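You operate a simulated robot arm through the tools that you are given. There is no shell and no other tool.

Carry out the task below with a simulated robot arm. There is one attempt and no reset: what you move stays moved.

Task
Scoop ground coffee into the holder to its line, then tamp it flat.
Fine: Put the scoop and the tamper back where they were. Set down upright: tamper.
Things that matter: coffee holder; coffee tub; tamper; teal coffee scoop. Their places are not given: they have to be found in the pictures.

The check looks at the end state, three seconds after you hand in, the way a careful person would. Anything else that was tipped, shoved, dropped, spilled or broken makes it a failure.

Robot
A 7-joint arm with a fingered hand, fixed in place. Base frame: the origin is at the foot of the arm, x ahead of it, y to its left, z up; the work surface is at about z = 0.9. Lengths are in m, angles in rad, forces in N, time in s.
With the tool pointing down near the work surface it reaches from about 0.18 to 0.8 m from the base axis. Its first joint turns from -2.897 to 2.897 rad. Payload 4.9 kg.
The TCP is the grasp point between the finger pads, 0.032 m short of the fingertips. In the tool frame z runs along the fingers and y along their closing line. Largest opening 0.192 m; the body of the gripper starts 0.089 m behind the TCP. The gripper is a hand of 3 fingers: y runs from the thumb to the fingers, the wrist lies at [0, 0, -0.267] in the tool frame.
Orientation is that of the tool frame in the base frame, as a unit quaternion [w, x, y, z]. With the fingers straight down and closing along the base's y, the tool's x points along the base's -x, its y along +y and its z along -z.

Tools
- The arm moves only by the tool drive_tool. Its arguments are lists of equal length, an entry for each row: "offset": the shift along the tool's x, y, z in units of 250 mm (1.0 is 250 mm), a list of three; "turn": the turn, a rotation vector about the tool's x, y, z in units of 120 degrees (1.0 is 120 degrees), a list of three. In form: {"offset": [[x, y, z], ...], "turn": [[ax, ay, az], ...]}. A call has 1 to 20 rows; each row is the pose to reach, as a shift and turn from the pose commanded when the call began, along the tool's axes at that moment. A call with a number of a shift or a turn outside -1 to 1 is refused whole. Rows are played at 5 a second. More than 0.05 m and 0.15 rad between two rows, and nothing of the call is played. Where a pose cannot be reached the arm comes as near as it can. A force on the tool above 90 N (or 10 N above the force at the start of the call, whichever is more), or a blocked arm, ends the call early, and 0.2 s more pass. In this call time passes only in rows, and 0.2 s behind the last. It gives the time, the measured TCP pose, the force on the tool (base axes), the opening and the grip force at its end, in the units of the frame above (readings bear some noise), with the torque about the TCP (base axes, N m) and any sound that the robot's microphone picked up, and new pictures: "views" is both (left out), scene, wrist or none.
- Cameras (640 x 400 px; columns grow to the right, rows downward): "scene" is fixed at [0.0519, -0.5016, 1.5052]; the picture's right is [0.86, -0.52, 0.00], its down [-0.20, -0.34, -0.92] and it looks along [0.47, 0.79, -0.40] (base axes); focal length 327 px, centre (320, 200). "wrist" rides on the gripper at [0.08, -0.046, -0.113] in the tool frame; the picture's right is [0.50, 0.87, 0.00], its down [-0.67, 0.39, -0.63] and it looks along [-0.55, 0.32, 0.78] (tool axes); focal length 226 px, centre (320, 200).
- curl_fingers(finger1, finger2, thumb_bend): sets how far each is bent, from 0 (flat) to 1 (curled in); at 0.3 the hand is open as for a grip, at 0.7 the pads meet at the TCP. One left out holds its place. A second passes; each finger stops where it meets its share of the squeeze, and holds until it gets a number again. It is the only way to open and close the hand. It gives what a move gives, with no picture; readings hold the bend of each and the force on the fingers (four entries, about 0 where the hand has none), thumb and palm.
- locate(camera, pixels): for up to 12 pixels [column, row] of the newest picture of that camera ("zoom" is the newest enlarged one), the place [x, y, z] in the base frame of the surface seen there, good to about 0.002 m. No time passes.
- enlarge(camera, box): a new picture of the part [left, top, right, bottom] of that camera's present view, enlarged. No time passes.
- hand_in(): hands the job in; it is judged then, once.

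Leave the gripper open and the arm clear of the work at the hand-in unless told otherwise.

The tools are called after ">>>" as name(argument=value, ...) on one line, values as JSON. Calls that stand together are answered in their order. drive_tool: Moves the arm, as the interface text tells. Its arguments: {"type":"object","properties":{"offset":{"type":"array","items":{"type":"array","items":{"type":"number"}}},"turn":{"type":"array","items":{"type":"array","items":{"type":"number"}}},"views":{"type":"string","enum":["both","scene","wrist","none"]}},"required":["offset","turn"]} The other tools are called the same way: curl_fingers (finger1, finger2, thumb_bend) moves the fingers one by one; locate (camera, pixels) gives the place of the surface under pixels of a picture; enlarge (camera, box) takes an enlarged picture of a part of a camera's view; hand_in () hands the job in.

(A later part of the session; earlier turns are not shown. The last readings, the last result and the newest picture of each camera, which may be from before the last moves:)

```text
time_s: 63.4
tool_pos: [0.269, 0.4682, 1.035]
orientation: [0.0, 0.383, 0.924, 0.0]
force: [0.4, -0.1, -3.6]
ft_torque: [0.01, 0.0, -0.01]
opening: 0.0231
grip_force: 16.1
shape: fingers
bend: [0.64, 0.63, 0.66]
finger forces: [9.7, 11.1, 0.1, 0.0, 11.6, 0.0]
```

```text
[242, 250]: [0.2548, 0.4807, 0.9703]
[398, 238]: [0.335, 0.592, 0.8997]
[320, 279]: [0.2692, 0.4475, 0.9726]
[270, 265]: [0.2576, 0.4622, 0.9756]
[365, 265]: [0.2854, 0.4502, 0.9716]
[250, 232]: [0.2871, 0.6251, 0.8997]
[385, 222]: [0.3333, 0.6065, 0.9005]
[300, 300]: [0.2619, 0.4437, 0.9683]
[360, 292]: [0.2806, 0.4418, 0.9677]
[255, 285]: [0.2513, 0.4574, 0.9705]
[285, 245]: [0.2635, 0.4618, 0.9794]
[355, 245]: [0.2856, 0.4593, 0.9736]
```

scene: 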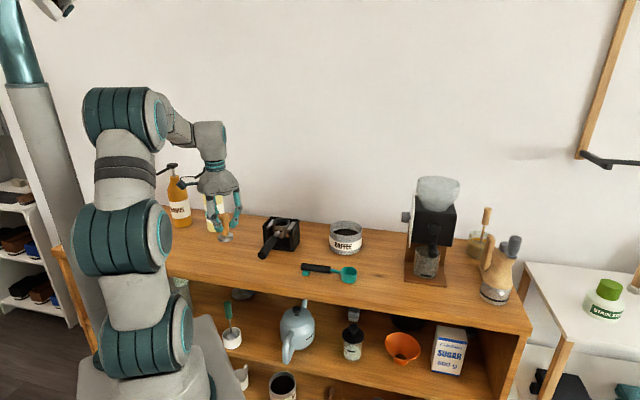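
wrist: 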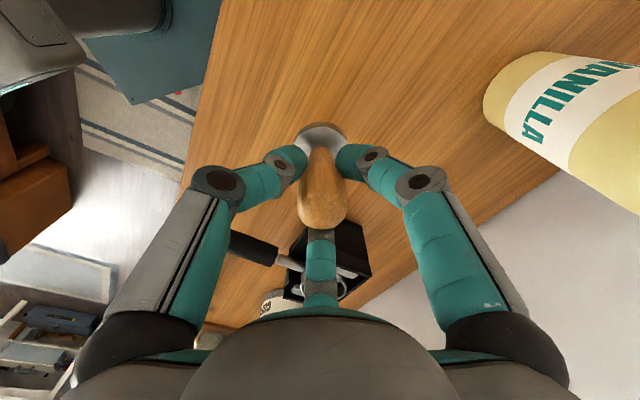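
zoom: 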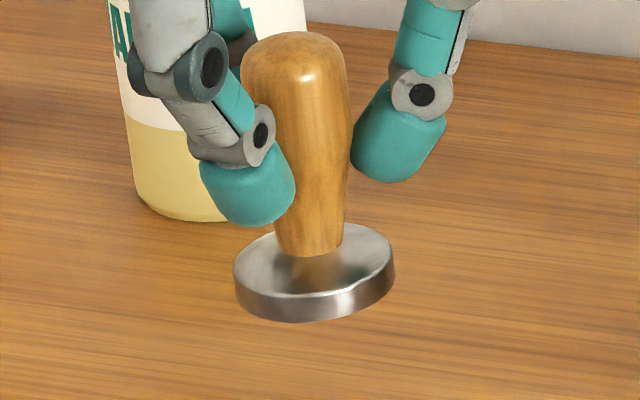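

The tamper base is well centred on the tool axis and upright. I raise it further and carry it over to above the basket (0.4543, 0.4217).

>>> drive_tool(offset=[[0, 0, -0.12], [0, 0, -0.26], [-0.06, 0.037, -0.336], [-0.17, 0.105, -0.336], [-0.3, 0.185, -0.336], [-0.43, 0.265, -0.336], [-0.55, 0.339, -0.336], [-0.63, 0.389, -0.336], [-0.6548, 0.404, -0.336]], turn=[[0, 0, 0], [0, 0, 0], [0, 0, 0], [0, 0, 0], [0, 0, 0], [0, 0, 0], [0, 0, 0], [0, 0, 0], [0, 0, 0]], views="both")

>>> enlarge(camera="scene", box=[250, 180, 314, 244])

>>> enlarge(camera="wrist", box=[220, 60, 420, 200])

```text
time_s: 65.4
tool_pos: [0.4563, 0.4226, 1.1189]
orientation: [0.0, 0.383, 0.924, 0.001]
force: [-0.3, -0.1, -3.4]
ft_torque: [-0.01, 0.02, -0.01]
opening: 0.0229
grip_force: 16.1
shape: fingers
bend: [0.64, 0.63, 0.66]
finger forces: [9.6, 11.0, 0.1, 0.0, 11.3, 0.0]
```

scene: 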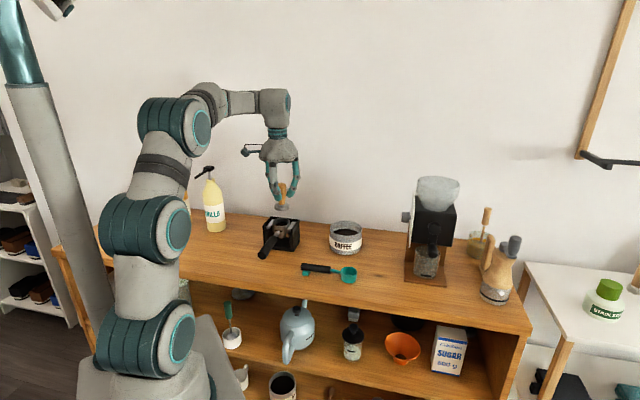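
wrist: 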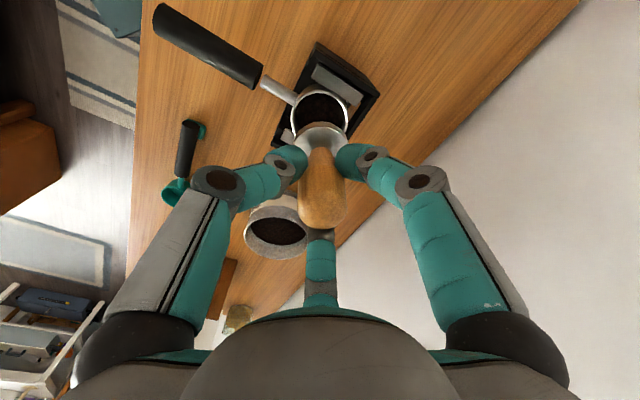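

```text
6.25 times, centred on (282, 212) of scene
```

zoom: 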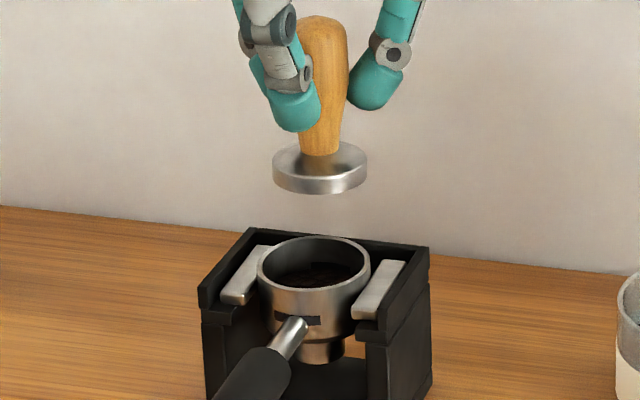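

```text
2.86 times, centred on (320, 130) of wrist
```

zoom: 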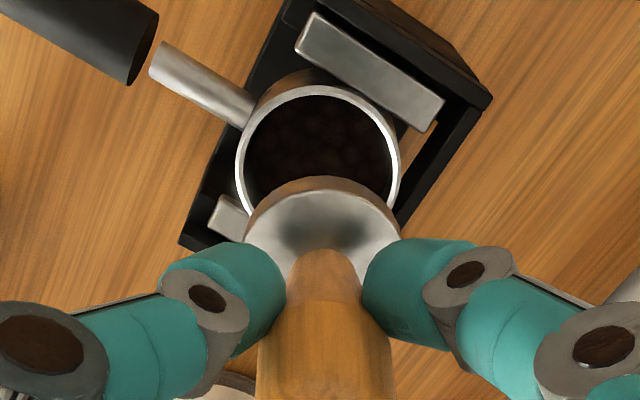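

From this view the basket and the tamper base can be compared directly. I locate inner-rim points of the basket and the base edge in this zoom.

>>> locate(camera="zoom", pixels=[[241, 150], [397, 150], [320, 91], [270, 104], [368, 104], [238, 170], [400, 170], [245, 195], [290, 95], [350, 95]])

>>> locate(camera="zoom", pixels=[[247, 228], [399, 228], [322, 182], [285, 190], [360, 190], [258, 210], [388, 208], [300, 240], [345, 240], [322, 215], [270, 250], [375, 225]])

```text
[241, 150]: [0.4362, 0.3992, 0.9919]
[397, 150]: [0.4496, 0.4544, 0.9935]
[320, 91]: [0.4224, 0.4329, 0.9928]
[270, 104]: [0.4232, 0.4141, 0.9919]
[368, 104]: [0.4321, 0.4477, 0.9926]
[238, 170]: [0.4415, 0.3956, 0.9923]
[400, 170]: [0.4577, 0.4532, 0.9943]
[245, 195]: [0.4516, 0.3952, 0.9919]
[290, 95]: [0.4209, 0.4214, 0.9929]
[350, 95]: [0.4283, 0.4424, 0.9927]
```

```text
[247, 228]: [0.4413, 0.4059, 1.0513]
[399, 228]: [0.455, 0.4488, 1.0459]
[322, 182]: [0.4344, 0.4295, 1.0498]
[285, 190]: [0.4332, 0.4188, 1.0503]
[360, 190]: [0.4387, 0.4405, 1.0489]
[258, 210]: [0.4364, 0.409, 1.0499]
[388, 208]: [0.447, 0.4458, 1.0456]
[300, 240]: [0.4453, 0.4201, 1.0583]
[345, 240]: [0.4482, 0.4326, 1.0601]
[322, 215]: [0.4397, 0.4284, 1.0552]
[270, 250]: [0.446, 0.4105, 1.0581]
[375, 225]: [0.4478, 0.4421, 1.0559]
```

I cross-check with the scene camera: locate the tamper base edge and basket rim there too.

>>> enlarge(camera="scene", box=[266, 190, 306, 240])

>>> locate(camera="zoom", pixels=[[243, 78], [384, 80], [313, 108], [280, 103], [350, 103], [313, 123], [260, 95], [370, 95], [245, 85], [383, 88]])

>>> locate(camera="zoom", pixels=[[216, 240], [388, 240], [305, 200], [305, 278], [240, 215], [365, 212], [240, 266], [365, 266], [222, 225], [382, 225]])

```text
8.00 times, centred on (286, 215) of scene
```

zoom: 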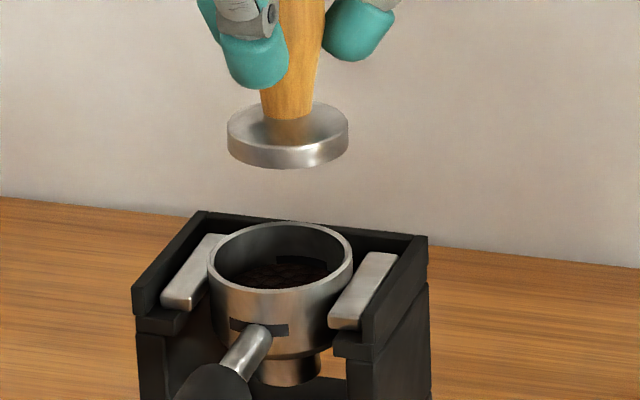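

```text
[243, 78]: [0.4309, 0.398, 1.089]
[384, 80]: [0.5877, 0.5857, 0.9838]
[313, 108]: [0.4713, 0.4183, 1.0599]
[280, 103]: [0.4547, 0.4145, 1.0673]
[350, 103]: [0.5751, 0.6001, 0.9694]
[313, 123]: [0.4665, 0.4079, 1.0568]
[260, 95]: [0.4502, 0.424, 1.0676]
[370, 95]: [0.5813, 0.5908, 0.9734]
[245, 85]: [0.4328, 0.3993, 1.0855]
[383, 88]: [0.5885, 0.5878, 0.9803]
```

```text
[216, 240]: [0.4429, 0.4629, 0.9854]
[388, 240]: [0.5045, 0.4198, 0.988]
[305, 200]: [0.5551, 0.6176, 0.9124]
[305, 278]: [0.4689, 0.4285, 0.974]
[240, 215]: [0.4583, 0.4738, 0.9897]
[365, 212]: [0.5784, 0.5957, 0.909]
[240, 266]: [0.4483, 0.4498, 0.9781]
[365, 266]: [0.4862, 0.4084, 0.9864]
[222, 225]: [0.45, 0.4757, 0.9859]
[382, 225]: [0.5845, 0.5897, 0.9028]
```

Now with the picture in view I choose the right pixels: base edge at (229..348, ~130–165) and basket rim at (208..353, ~222–290).

>>> locate(camera="zoom", pixels=[[230, 132], [346, 132], [288, 152], [288, 164], [250, 146], [330, 145], [250, 158], [330, 157], [240, 140], [340, 140], [335, 110], [240, 115]])

>>> locate(camera="zoom", pixels=[[211, 262], [350, 262], [280, 225], [282, 289], [235, 232], [325, 232], [235, 284], [330, 282], [216, 245], [346, 246], [218, 275], [344, 275]])

```text
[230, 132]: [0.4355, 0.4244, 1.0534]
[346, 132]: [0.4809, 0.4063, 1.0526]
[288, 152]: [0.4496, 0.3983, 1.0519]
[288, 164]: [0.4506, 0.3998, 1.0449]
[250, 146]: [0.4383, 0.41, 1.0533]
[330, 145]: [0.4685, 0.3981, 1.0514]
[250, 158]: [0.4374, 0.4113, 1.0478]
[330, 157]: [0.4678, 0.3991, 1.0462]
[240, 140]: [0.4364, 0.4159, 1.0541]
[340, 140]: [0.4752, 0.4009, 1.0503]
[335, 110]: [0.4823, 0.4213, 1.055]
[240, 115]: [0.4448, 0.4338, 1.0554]
```

```text
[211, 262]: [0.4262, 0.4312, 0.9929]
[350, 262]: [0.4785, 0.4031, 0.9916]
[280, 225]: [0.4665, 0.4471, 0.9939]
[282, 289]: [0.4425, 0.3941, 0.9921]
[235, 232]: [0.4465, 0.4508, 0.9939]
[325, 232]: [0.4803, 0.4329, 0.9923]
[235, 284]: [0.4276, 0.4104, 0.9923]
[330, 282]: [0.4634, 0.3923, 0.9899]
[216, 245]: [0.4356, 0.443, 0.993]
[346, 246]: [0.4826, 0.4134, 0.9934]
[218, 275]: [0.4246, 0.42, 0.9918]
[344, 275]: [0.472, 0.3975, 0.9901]
```

Both cameras agree that the tamper base sits ≈ 7 mm too far in +x relative to the basket. I correct by (−0.0075, 0) and lower to just above the rim.

>>> drive_tool(offset=[[0.0204, -0.022, 0.02], [0.0204, -0.022, 0.07], [0.0204, -0.022, 0.12], [0.0204, -0.022, 0.152]], turn=[[0, 0, 0], [0, 0, 0], [0, 0, 0], [0, 0, 0]], views="both")

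>>> enlarge(camera="wrist", box=[260, 70, 380, 170])

>>> enlarge(camera="scene", box=[262, 204, 302, 238])

```text
time_s: 66.4
tool_pos: [0.447, 0.4236, 1.0807]
orientation: [0.0, 0.382, 0.924, 0.0]
force: [0.6, -0.3, -3.3]
ft_torque: [0.02, 0.02, 0.0]
opening: 0.0228
grip_force: 15.9
shape: fingers
bend: [0.64, 0.63, 0.66]
finger forces: [9.3, 10.9, 0.0, 0.0, 11.2, 0.0]
```

scene: 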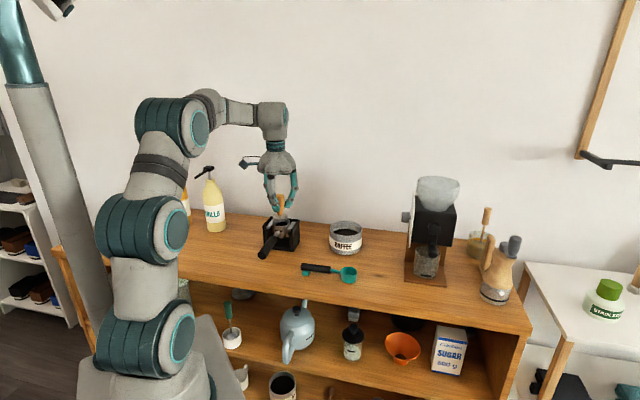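
wrist: 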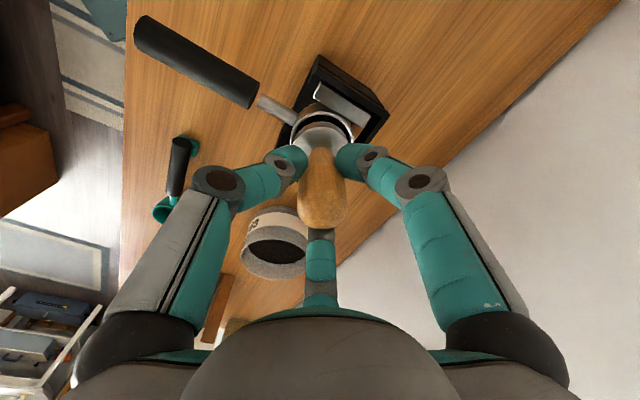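

```text
4.00 times, centred on (320, 120) of wrist
```

zoom: 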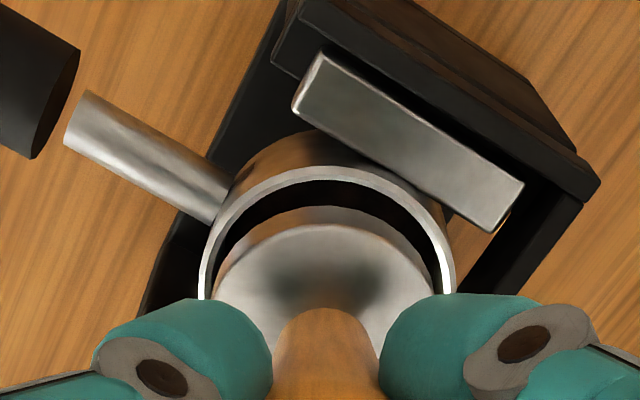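

```text
11.76 times, centred on (282, 221) of scene
```

zoom: 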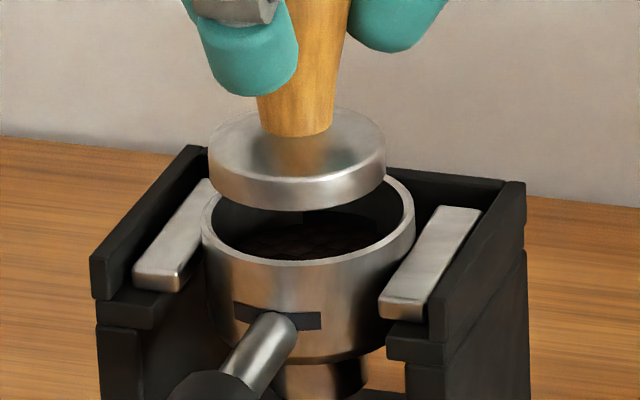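

Very close now. I locate base and basket edges again in both zooms for a finer comparison (first this scene zoom).

>>> locate(camera="zoom", pixels=[[210, 160], [384, 160], [298, 185], [298, 205], [235, 178], [360, 178], [235, 198], [360, 196], [213, 175], [383, 172], [225, 130], [370, 125]])

>>> locate(camera="zoom", pixels=[[205, 225], [410, 225], [305, 262], [240, 252], [370, 250], [212, 240], [402, 240], [398, 192], [408, 208], [206, 208], [275, 260], [340, 259]])

>>> enlarge(camera="wrist", box=[280, 85, 370, 145])

```text
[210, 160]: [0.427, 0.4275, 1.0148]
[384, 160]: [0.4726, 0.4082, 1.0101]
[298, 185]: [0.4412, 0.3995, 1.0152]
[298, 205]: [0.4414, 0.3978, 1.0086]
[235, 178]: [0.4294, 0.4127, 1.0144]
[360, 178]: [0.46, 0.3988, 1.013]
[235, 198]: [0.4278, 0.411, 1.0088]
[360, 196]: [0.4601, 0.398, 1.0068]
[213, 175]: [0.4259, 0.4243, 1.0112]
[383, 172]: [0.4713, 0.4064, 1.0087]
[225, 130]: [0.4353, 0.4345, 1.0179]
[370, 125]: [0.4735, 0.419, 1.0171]
```

```text
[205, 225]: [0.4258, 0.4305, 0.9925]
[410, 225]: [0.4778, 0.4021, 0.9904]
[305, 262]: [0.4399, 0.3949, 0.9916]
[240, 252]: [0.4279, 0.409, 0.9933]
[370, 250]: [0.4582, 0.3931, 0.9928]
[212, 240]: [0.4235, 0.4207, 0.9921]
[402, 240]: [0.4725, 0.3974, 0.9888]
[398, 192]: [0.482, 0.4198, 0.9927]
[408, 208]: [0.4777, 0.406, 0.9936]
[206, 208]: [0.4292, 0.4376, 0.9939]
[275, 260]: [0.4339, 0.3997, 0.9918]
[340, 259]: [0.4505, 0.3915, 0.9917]
```

```text
6.67 times, centred on (325, 115) of wrist
```

zoom: 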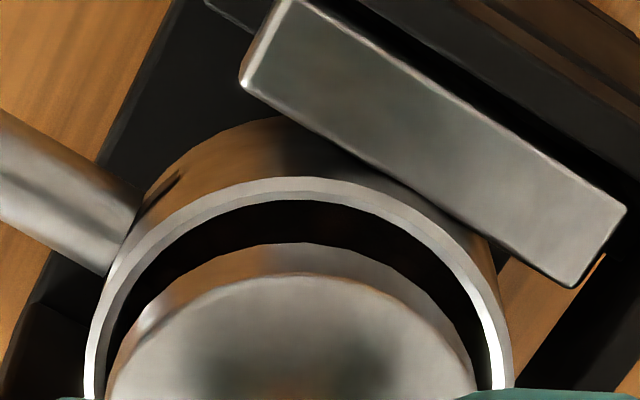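

Comparing both views: the base still needs ≈ 2.4 mm in +x; clearance around it should be ≈ 2.5 mm. I correct and lower the base into the basket to just above the coffee, watching the force.

>>> drive_tool(offset=[[-0.0068, 0.0068, 0.012], [-0.0068, 0.0068, 0.03], [-0.0068, 0.0068, 0.05], [-0.0068, 0.0068, 0.07], [-0.0068, 0.0068, 0.09], [-0.0068, 0.0068, 0.1]], turn=[[0, 0, 0], [0, 0, 0], [0, 0, 0], [0, 0, 0], [0, 0, 0], [0, 0, 0]], views="both")

>>> enlarge(camera="scene", box=[262, 204, 302, 238])

>>> enlarge(camera="wrist", box=[280, 95, 370, 155])

```text
time_s: 67.8
tool_pos: [0.4507, 0.4236, 1.0559]
orientation: [0.0, 0.382, 0.924, 0.0]
force: [-0.2, -0.8, -3.0]
ft_torque: [0.02, 0.02, -0.04]
opening: 0.0228
grip_force: 16.0
shape: fingers
bend: [0.64, 0.63, 0.66]
finger forces: [9.7, 11.1, 0.1, 0.0, 11.2, 0.0]
```

scene: 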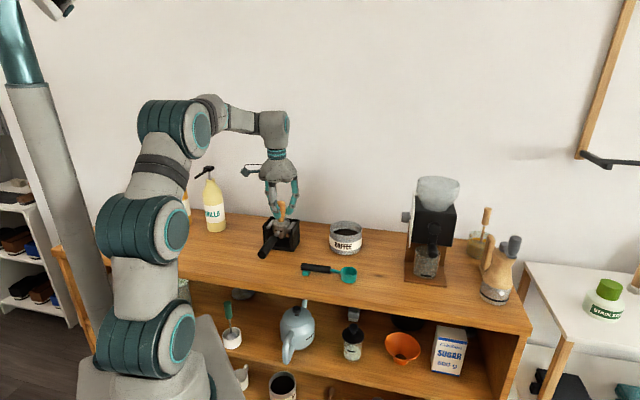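
wrist: 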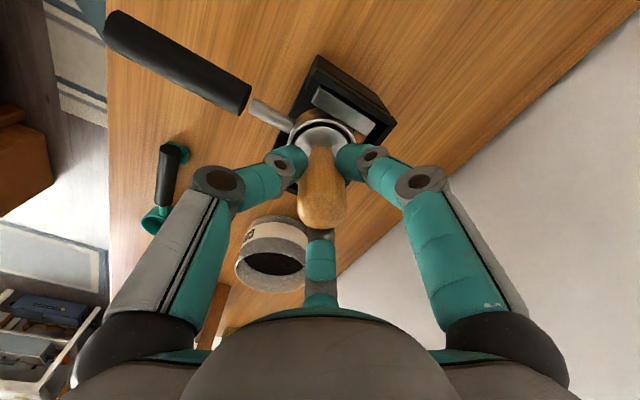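

```text
11.76 times, centred on (282, 221) of scene
```

zoom: 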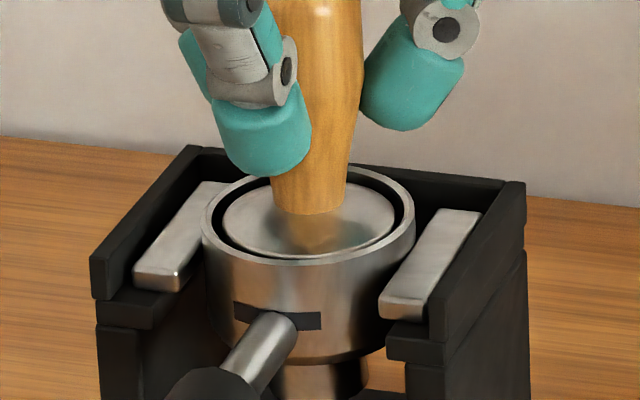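

```text
6.67 times, centred on (325, 125) of wrist
```

zoom: 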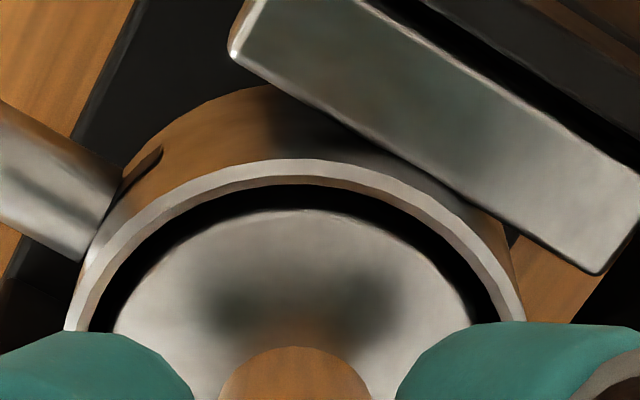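

The base is inside the basket with clear gaps all round and no contact force. I lower gently in 2 mm steps onto the coffee.

>>> drive_tool(offset=[[0, 0, 0.008], [0, 0, 0.016], [0, 0, 0.024], [0, 0, 0.032]], turn=[[0, 0, 0], [0, 0, 0], [0, 0, 0], [0, 0, 0]], views="none")

>>> enlarge(camera="scene", box=[262, 204, 302, 238])

```text
time_s: 68.8
tool_pos: [0.4505, 0.4218, 1.0488]
orientation: [0.0, 0.383, 0.924, 0.001]
force: [1.8, 2.3, -1.6]
ft_torque: [0.16, -0.02, 0.01]
opening: 0.0227
grip_force: 15.9
shape: fingers
bend: [0.64, 0.63, 0.66]
finger forces: [10.7, 11.0, 0.0, 0.0, 10.3, 0.1]
```

```text
11.76 times, centred on (282, 221) of scene
```

zoom: 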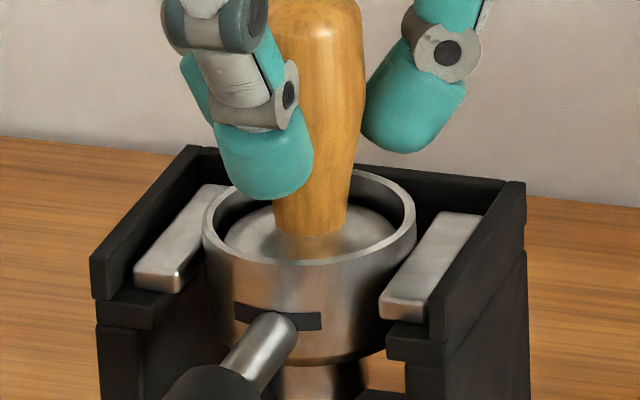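

A small sideways force (≈ 3 N toward +v) shows the base grazing the near wall. I shift 1.2 mm away from it and recheck.

>>> drive_tool(offset=[[0, 0.003, 0], [0, 0.005, 0]], turn=[[0, 0, 0], [0, 0, 0]], views="none")

>>> enlarge(camera="wrist", box=[280, 95, 370, 155])

```text
time_s: 69.4
tool_pos: [0.4517, 0.4243, 1.0482]
orientation: [0.0, 0.382, 0.924, 0.0]
force: [-2.4, 1.4, -1.0]
ft_torque: [-0.02, 0.1, -0.01]
opening: 0.0228
grip_force: 16.3
shape: fingers
bend: [0.64, 0.63, 0.66]
finger forces: [10.1, 10.5, 0.0, 0.1, 12.2, 0.0]
```

```text
6.67 times, centred on (325, 125) of wrist
```

zoom: 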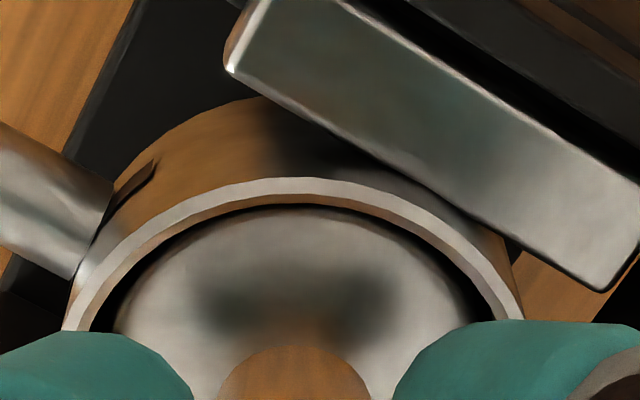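

Now the force points along −u (≈ 2.7 N), so it grazes the other side. I shift 1 mm in −u.

>>> drive_tool(offset=[[0.002, 0, 0], [0.004, 0, 0]], turn=[[0, 0, 0], [0, 0, 0]], views="none")

>>> enlarge(camera="scene", box=[262, 204, 302, 238])

```text
time_s: 70.0
tool_pos: [0.4514, 0.4242, 1.0499]
orientation: [0.001, 0.383, 0.924, 0.0]
force: [0.5, -0.9, -1.7]
ft_torque: [-0.1, 0.02, 0.02]
opening: 0.0226
grip_force: 15.8
shape: fingers
bend: [0.64, 0.63, 0.66]
finger forces: [9.1, 11.0, 0.0, 0.1, 12.2, 0.1]
```

```text
11.76 times, centred on (282, 221) of scene
```

zoom: 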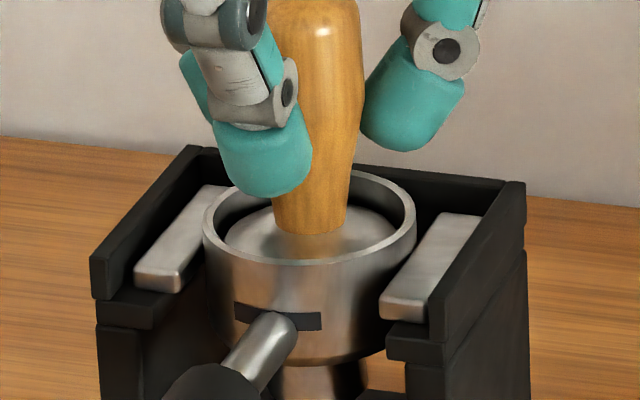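

Side forces are now ≈ 1 N. I press down in 2 mm steps.

>>> drive_tool(offset=[[0, 0, 0.004], [0, 0, 0.008]], turn=[[0, 0, 0], [0, 0, 0]], views="none")

>>> drive_tool(offset=[[0, 0, 0.004], [0, 0, 0.008]], turn=[[0, 0, 0], [0, 0, 0]], views="none")

>>> enlarge(camera="scene", box=[262, 204, 302, 238])

```text
time_s: 70.6
tool_pos: [0.4503, 0.4237, 1.0471]
orientation: [0.001, 0.382, 0.924, 0.001]
force: [-3.0, -3.2, 5.0]
ft_torque: [-0.17, 0.05, -0.02]
opening: 0.0227
grip_force: 17.4
shape: fingers
bend: [0.65, 0.63, 0.66]
finger forces: [9.4, 11.3, 0.0, 0.1, 14.5, 0.0]
```

```text
time_s: 71.2
tool_pos: [0.4501, 0.4247, 1.0479]
orientation: [0.002, 0.383, 0.924, 0.002]
force: [-2.6, -2.6, 17.1]
ft_torque: [-0.19, 0.03, 0.03]
opening: 0.0221
grip_force: 20.3
shape: fingers
bend: [0.65, 0.63, 0.66]
finger forces: [11.0, 13.3, 0.1, 0.0, 15.8, 0.0]
```

```text
11.76 times, centred on (282, 221) of scene
```

zoom: 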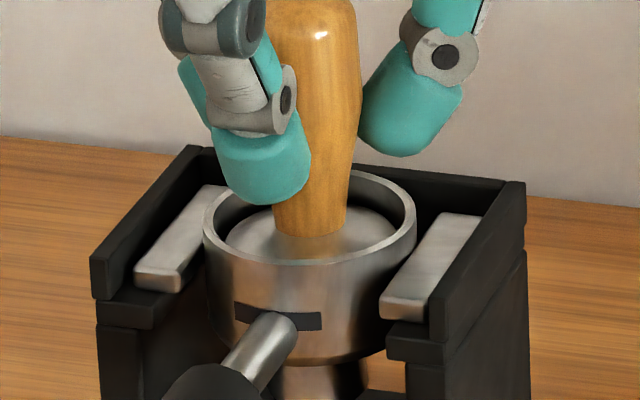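

The tamper presses on the coffee with ≈ 20 N. I ease 0.6 mm toward −v against the small side force and press a bit more.

>>> drive_tool(offset=[[0, -0.0025, 0.004], [0, -0.0025, 0.008]], turn=[[0, 0, 0], [0, 0, 0]], views="none")

>>> drive_tool(offset=[[0, 0, 0.004], [0, 0, 0.008]], turn=[[0, 0, 0], [0, 0, 0]], views="none")

>>> enlarge(camera="scene", box=[262, 204, 302, 238])

>>> enlarge(camera="wrist", box=[240, 90, 400, 240])

```text
time_s: 71.8
tool_pos: [0.4506, 0.4239, 1.0466]
orientation: [0.002, 0.382, 0.924, 0.003]
force: [-4.7, -1.8, 32.7]
ft_torque: [-0.16, 0.12, -0.05]
opening: 0.0221
grip_force: 24.3
shape: fingers
bend: [0.64, 0.63, 0.66]
finger forces: [13.9, 14.8, 0.1, 0.0, 19.1, 0.0]
```

```text
time_s: 72.4
tool_pos: [0.45, 0.4243, 1.0454]
orientation: [0.001, 0.382, 0.924, 0.004]
force: [-7.8, -4.0, 45.8]
ft_torque: [-0.25, 0.2, -0.03]
opening: 0.0221
grip_force: 26.9
shape: fingers
bend: [0.64, 0.63, 0.67]
finger forces: [15.1, 16.0, 0.1, 0.0, 22.8, 0.1]
```

```text
11.76 times, centred on (282, 221) of scene
```

zoom: 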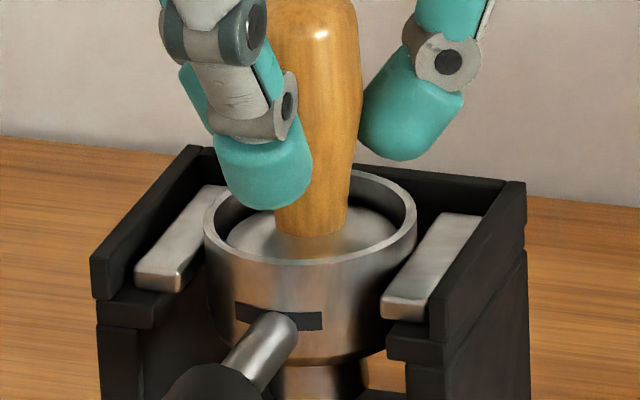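

```text
2.67 times, centred on (320, 165) of wrist
```

zoom: 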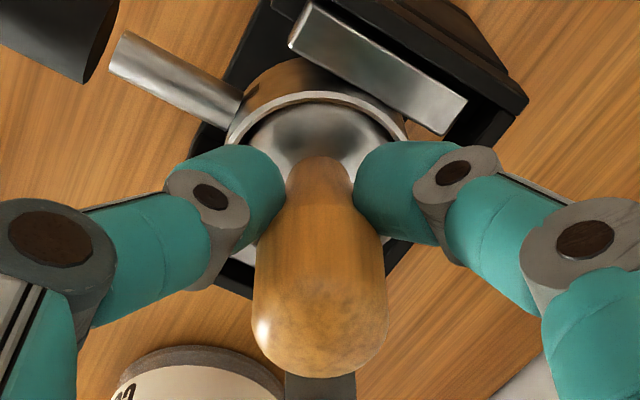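

The press is now ≈ 46 N. I check the base's top face for height and levelness.

>>> locate(camera="zoom", pixels=[[300, 145], [270, 150], [350, 145], [310, 130], [330, 135]])

>>> enlarge(camera="scene", box=[262, 204, 302, 238])

>>> locate(camera="zoom", pixels=[[240, 240], [255, 225], [260, 245], [350, 245], [375, 235], [370, 220], [300, 250], [310, 185], [205, 225], [410, 220]])

```text
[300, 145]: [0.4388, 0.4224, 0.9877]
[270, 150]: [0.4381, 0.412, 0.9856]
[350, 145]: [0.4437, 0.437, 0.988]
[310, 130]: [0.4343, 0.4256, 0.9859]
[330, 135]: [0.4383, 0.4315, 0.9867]
```

```text
11.76 times, centred on (282, 221) of scene
```

zoom: 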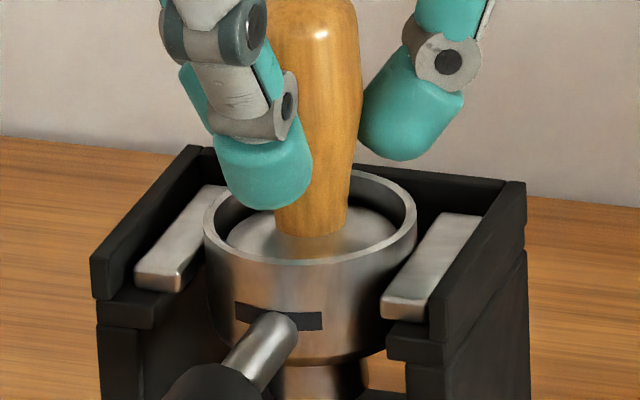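

```text
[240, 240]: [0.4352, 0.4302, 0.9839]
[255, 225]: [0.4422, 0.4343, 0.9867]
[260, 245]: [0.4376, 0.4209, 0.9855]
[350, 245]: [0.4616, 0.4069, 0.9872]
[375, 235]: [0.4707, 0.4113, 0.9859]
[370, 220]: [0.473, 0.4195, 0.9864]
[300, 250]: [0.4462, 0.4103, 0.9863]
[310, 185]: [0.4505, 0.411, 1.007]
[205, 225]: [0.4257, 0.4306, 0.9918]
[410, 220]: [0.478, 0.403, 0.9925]
```

The top face is level (≈ 0.986 all round), so the coffee has been compressed ≈ 4 mm flat. I press a touch more and hold a second.

>>> drive_tool(offset=[[0, -0.002, 0.004], [0, -0.002, 0.008], [0, -0.002, 0.008], [0, -0.002, 0.008], [0, -0.002, 0.008]], turn=[[0, 0, 0], [0, 0, 0], [0, 0, 0], [0, 0, 0], [0, 0, 0]], views="none")

>>> enlarge(camera="scene", box=[262, 204, 302, 238])

>>> locate(camera="zoom", pixels=[[240, 240], [255, 225], [260, 245], [350, 245], [375, 235], [370, 220], [300, 250], [205, 225], [410, 220]])

```text
time_s: 73.6
tool_pos: [0.4504, 0.4248, 1.0447]
orientation: [0.003, 0.383, 0.924, 0.006]
force: [-4.7, -2.8, 48.9]
ft_torque: [-0.24, 0.1, -0.06]
opening: 0.0218
grip_force: 27.2
shape: fingers
bend: [0.64, 0.63, 0.67]
finger forces: [15.7, 16.9, 0.1, 0.0, 22.0, 0.1]
```

```text
11.76 times, centred on (282, 221) of scene
```

zoom: 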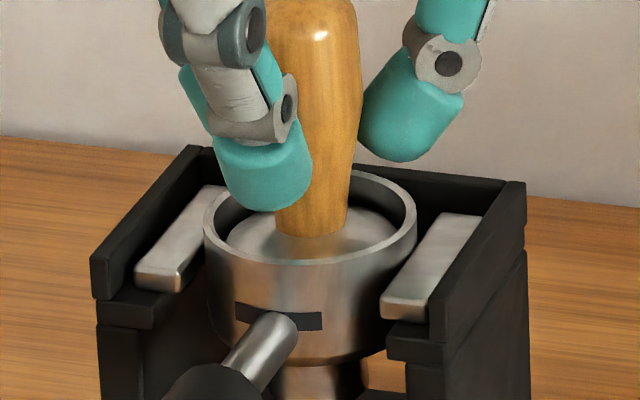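

```text
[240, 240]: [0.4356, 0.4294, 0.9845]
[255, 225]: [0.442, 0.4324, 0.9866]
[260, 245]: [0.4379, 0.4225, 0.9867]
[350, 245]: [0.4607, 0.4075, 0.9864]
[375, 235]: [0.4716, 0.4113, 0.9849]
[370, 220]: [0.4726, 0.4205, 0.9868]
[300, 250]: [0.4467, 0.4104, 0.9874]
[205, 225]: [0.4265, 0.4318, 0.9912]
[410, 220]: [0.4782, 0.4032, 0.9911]
```

The press saturates at ≈ 50 N with the base level. I withdraw the tamper slowly straight up, watching that the holder stays.

>>> drive_tool(offset=[[0, 0.001, -0.012], [0, 0.002, -0.024], [0, 0.002, -0.036], [0, 0.002, -0.052], [0, 0.002, -0.072], [0, 0.002, -0.096]], turn=[[0, 0, 0], [0, 0, 0], [0, 0, 0], [0, 0, 0], [0, 0, 0], [0, 0, 0]], views="none")

>>> enlarge(camera="scene", box=[262, 204, 302, 238])

```text
time_s: 75.0
tool_pos: [0.4503, 0.4226, 1.0604]
orientation: [-0.001, 0.383, 0.924, -0.001]
force: [-0.3, -0.4, -10.1]
ft_torque: [0.06, -0.05, -0.03]
opening: 0.0229
grip_force: 14.6
shape: fingers
bend: [0.64, 0.63, 0.66]
finger forces: [9.1, 10.1, 0.0, 0.1, 10.1, 0.1]
```

```text
11.76 times, centred on (282, 221) of scene
```

zoom: 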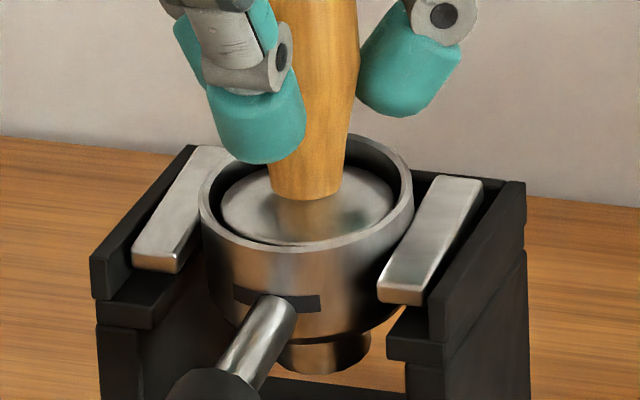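

The force reads −10 N and the picture shows the holder lifting with the tamper: the base is jammed in the basket. I lower it right back so the holder seats in its stand again.

>>> drive_tool(offset=[[0, 0, 0.016], [0, 0, 0.032], [0, 0, 0.048], [0, 0, 0.06], [0, 0, 0.068]], turn=[[0, 0, 0], [0, 0, 0], [0, 0, 0], [0, 0, 0], [0, 0, 0]], views="none")

>>> enlarge(camera="scene", box=[262, 204, 302, 238])

>>> enlarge(camera="scene", box=[250, 215, 314, 265])

```text
time_s: 76.2
tool_pos: [0.4491, 0.4244, 1.0473]
orientation: [0.001, 0.383, 0.924, 0.002]
force: [2.2, 2.5, 6.4]
ft_torque: [0.05, -0.18, 0.05]
opening: 0.0222
grip_force: 17.8
shape: fingers
bend: [0.64, 0.63, 0.66]
finger forces: [11.7, 12.9, 0.1, 0.1, 10.3, 0.0]
```

```text
11.76 times, centred on (282, 221) of scene
```

zoom: 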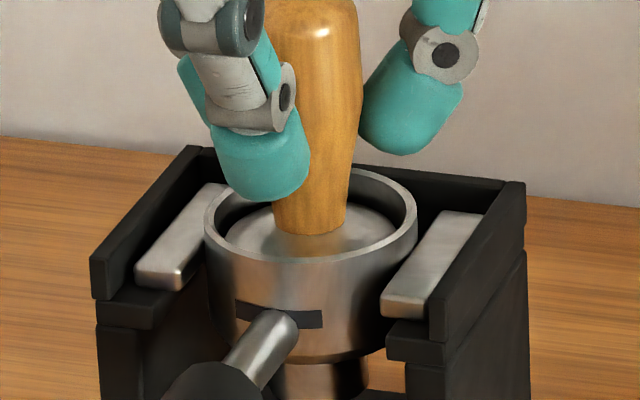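

```text
8.00 times, centred on (282, 240) of scene
```

zoom: 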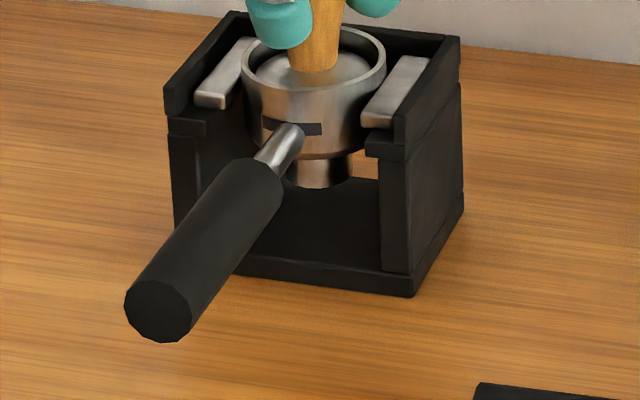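

The holder is seated again, though its handle end sits a little higher while the jammed tamper is held. I release the grip so both relax, opening all three fingers evenly a little.

>>> drive_tool(offset=[[0, 0, -0.004], [0, 0, -0.004]], turn=[[0, 0, 0], [0, 0, 0]], views="none")

>>> curl_fingers(finger1=0.62, finger2=0.62, thumb_bend=0.62)

>>> enlarge(camera="scene", box=[250, 190, 314, 265])

>>> enlarge(camera="wrist", box=[240, 90, 400, 240])

```text
time_s: 76.8
tool_pos: [0.4495, 0.4235, 1.0469]
orientation: [0.0, 0.383, 0.924, 0.0]
force: [3.4, 2.3, 8.3]
ft_torque: [0.06, -0.18, 0.02]
opening: 0.022
grip_force: 17.8
shape: fingers
bend: [0.64, 0.63, 0.66]
finger forces: [12.3, 13.7, 0.0, 0.0, 10.4, 0.1]
```

```text
time_s: 77.8
tool_pos: [0.4489, 0.4246, 1.0462]
orientation: [0.0, 0.382, 0.924, 0.0]
force: [-0.8, -0.1, -0.3]
ft_torque: [-0.04, 0.01, 0.03]
opening: 0.0334
grip_force: 0.0
shape: fingers
bend: [0.62, 0.62, 0.62]
finger forces: [0.1, 0.2, 0.1, 0.1, 0.0, 0.0]
```

```text
5.33 times, centred on (282, 228) of scene
```

zoom: 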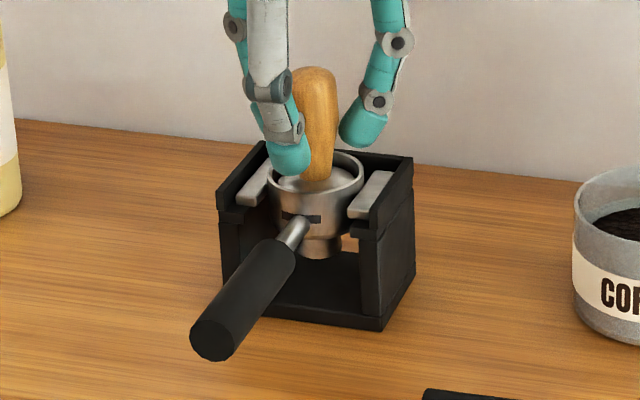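

```text
2.67 times, centred on (320, 165) of wrist
```

zoom: 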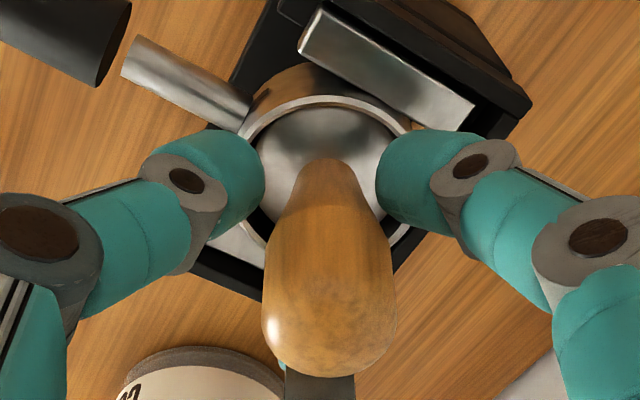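

Released: no grip force, tamper stands in the basket. I compare the holder with its initial picture using the same zoom box.

>>> enlarge(camera="scene", box=[250, 215, 314, 265])

>>> locate(camera="zoom", pixels=[[160, 310], [255, 180], [225, 75], [210, 100], [400, 75], [375, 120], [292, 125], [230, 15], [455, 45], [325, 180]])

```text
8.00 times, centred on (282, 240) of scene
```

zoom: 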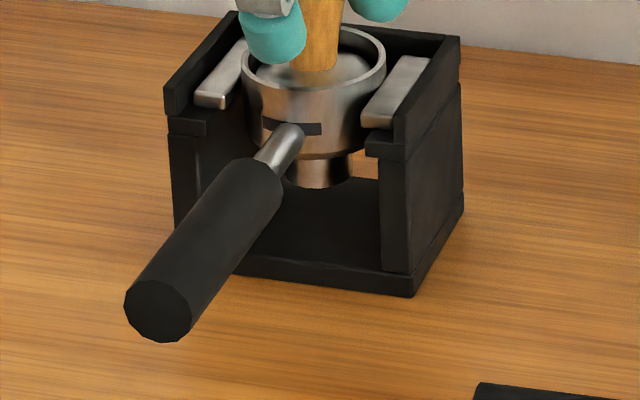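

```text
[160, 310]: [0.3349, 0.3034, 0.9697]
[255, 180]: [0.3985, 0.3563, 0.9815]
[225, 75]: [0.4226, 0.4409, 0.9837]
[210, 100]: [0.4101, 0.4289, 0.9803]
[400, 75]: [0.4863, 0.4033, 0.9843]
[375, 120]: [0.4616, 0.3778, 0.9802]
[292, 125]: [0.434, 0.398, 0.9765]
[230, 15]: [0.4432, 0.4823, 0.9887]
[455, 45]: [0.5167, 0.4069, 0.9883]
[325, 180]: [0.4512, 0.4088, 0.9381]
```

The holder's handle sits higher only because the tamper's weight rocks it in its stand: at rest it droops ~2.5° toward its handle. So a strictly vertical lift wedges the base. I'll regrasp centred on the handle, then tilt with the basket's natural droop and lift. First I open a bit more and shift to centre on the handle (≈ +4.5 mm in tool y, −1 mm in x).

>>> curl_fingers(finger1=0.57, finger2=0.57, thumb_bend=0.57)

>>> drive_tool(offset=[[-0.0022, 0.009, 0], [-0.0044, 0.018, 0]], turn=[[0, 0, 0], [0, 0, 0]], views="both")

>>> enlarge(camera="wrist", box=[220, 100, 420, 240])

>>> enlarge(camera="scene", box=[254, 190, 306, 240])

```text
time_s: 78.8
tool_pos: [0.4495, 0.4243, 1.0464]
orientation: [0.0, 0.383, 0.924, 0.0]
force: [0.3, -0.7, 0.2]
ft_torque: [-0.01, -0.02, 0.0]
opening: 0.0582
grip_force: 0.1
shape: fingers
bend: [0.56, 0.56, 0.56]
finger forces: [0.1, 0.0, 0.0, 0.1, 0.1, 0.0]
```

```text
time_s: 79.4
tool_pos: [0.4533, 0.4261, 1.0467]
orientation: [0.0, 0.383, 0.924, 0.0]
force: [0.3, 0.3, -0.2]
ft_torque: [0.0, -0.02, -0.01]
opening: 0.058
grip_force: 0.0
shape: fingers
bend: [0.56, 0.56, 0.56]
finger forces: [0.0, 0.1, 0.0, 0.1, 0.1, 0.1]
```

scene: 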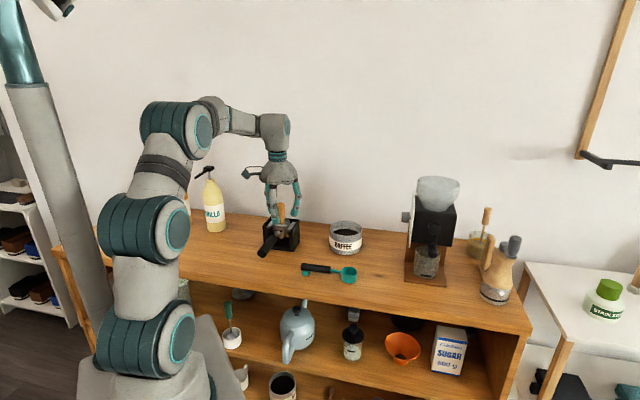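
wrist: 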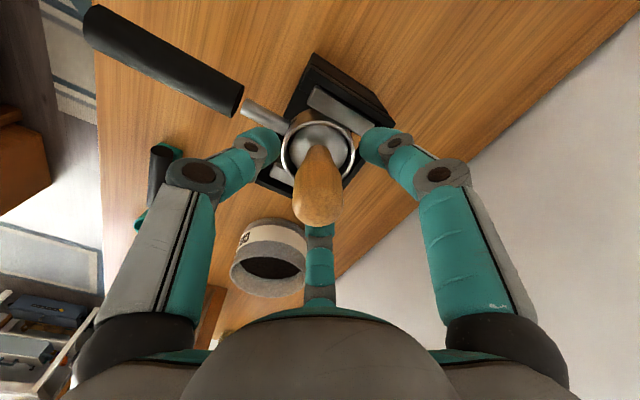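

```text
2.86 times, centred on (320, 170) of wrist
```

zoom: 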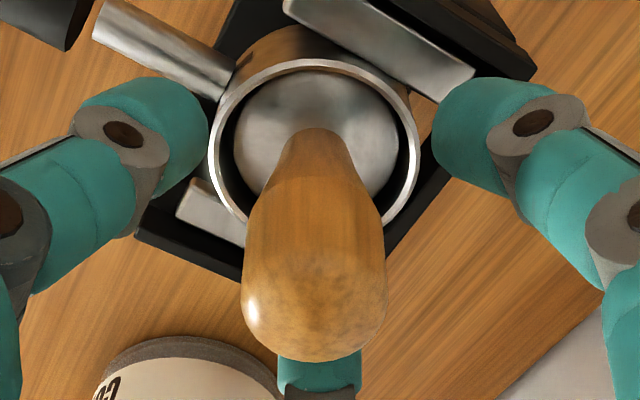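

```text
8.00 times, centred on (280, 215) of scene
```

zoom: 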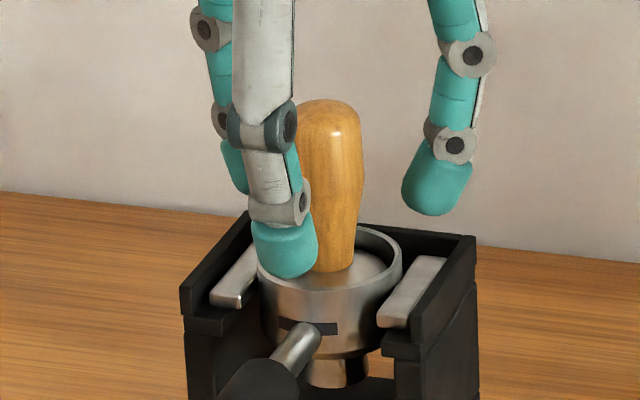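

The tamper is centred in the hand again. I measure the present tilt of the basket rim and of the tamper's base from this view.

>>> locate(camera="zoom", pixels=[[261, 275], [400, 260], [330, 296], [375, 230], [390, 240], [360, 290], [300, 296], [395, 275], [360, 265], [380, 255], [345, 275], [330, 280]])

>>> locate(camera="wrist", pixels=[[320, 121], [304, 126], [336, 126], [293, 140], [347, 140], [290, 155], [350, 155], [305, 140], [335, 140], [320, 132], [300, 150], [342, 150]])

```text
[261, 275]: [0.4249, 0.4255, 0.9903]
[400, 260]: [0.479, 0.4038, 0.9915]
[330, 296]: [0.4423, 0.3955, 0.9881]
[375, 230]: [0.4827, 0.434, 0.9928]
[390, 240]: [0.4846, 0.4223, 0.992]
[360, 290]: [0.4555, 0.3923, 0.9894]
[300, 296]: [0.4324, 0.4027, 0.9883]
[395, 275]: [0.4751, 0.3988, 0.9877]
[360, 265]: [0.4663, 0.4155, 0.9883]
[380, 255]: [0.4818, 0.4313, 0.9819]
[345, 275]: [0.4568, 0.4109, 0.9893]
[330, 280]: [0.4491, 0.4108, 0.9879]
```

```text
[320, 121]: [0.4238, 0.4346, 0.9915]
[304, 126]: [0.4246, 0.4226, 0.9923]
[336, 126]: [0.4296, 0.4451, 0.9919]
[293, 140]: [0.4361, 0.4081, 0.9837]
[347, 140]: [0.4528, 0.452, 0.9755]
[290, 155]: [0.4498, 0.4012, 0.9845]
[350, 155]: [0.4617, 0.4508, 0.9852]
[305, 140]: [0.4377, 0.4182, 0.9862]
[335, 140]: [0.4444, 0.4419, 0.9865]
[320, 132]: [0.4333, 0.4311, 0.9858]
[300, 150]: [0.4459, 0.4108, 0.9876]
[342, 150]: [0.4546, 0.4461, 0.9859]
```

I regrasp evenly: first light contact at 0.65.

>>> curl_fingers(finger1=0.65, finger2=0.65, thumb_bend=0.65)

>>> enlarge(camera="wrist", box=[220, 100, 420, 240])

```text
time_s: 80.4
tool_pos: [0.4531, 0.427, 1.0464]
orientation: [-0.001, 0.382, 0.924, 0.001]
force: [-0.7, -2.3, -0.4]
ft_torque: [-0.03, 0.0, -0.04]
opening: 0.0275
grip_force: 3.3
shape: fingers
bend: [0.64, 0.63, 0.64]
finger forces: [1.4, 2.0, 0.0, 0.0, 3.1, 0.1]
```

```text
2.86 times, centred on (320, 170) of wrist
```

zoom: 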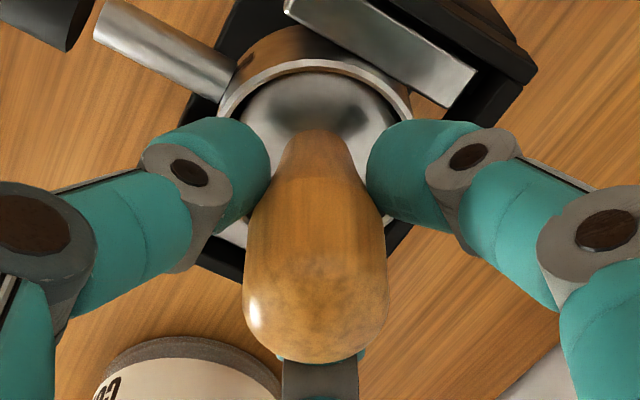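

>>> curl_fingers(finger1=0.72, finger2=0.72, thumb_bend=0.675)

>>> enlarge(camera="wrist", box=[220, 100, 420, 240])

```text
time_s: 81.4
tool_pos: [0.4557, 0.426, 1.047]
orientation: [0.0, 0.382, 0.924, 0.001]
force: [-0.1, -0.3, 0.3]
ft_torque: [-0.04, 0.01, -0.01]
opening: 0.0257
grip_force: 13.4
shape: fingers
bend: [0.65, 0.64, 0.64]
finger forces: [9.1, 9.5, 0.0, 0.0, 8.2, 0.0]
```

```text
2.86 times, centred on (320, 170) of wrist
```

zoom: 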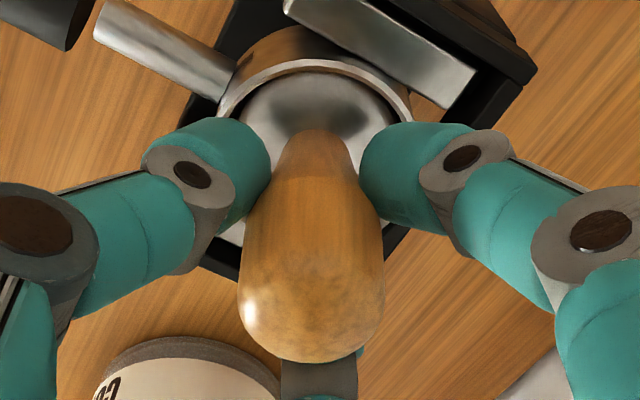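

Forces are balanced (≈ 9 N each) with no side load. I test a gentle 4 mm lift and read the force.

>>> drive_tool(offset=[[0, 0, -0.004], [0, 0, -0.008], [0, 0, -0.012], [0, 0, -0.016]], turn=[[0, 0, 0], [0, 0, 0], [0, 0, 0], [0, 0, 0]], views="none")

>>> enlarge(camera="scene", box=[250, 215, 314, 265])

```text
time_s: 82.4
tool_pos: [0.4548, 0.4269, 1.0515]
orientation: [0.002, 0.383, 0.924, 0.0]
force: [-0.8, -1.6, -3.6]
ft_torque: [-0.16, 0.04, 0.01]
opening: 0.0259
grip_force: 12.4
shape: fingers
bend: [0.65, 0.64, 0.64]
finger forces: [8.0, 8.4, 0.0, 0.0, 8.7, 0.0]
```

```text
8.00 times, centred on (282, 240) of scene
```

zoom: 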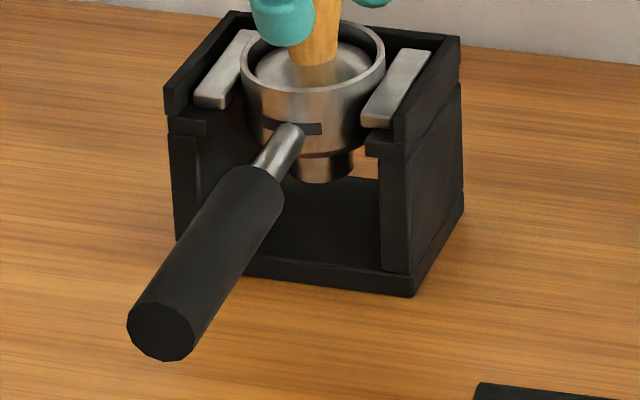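

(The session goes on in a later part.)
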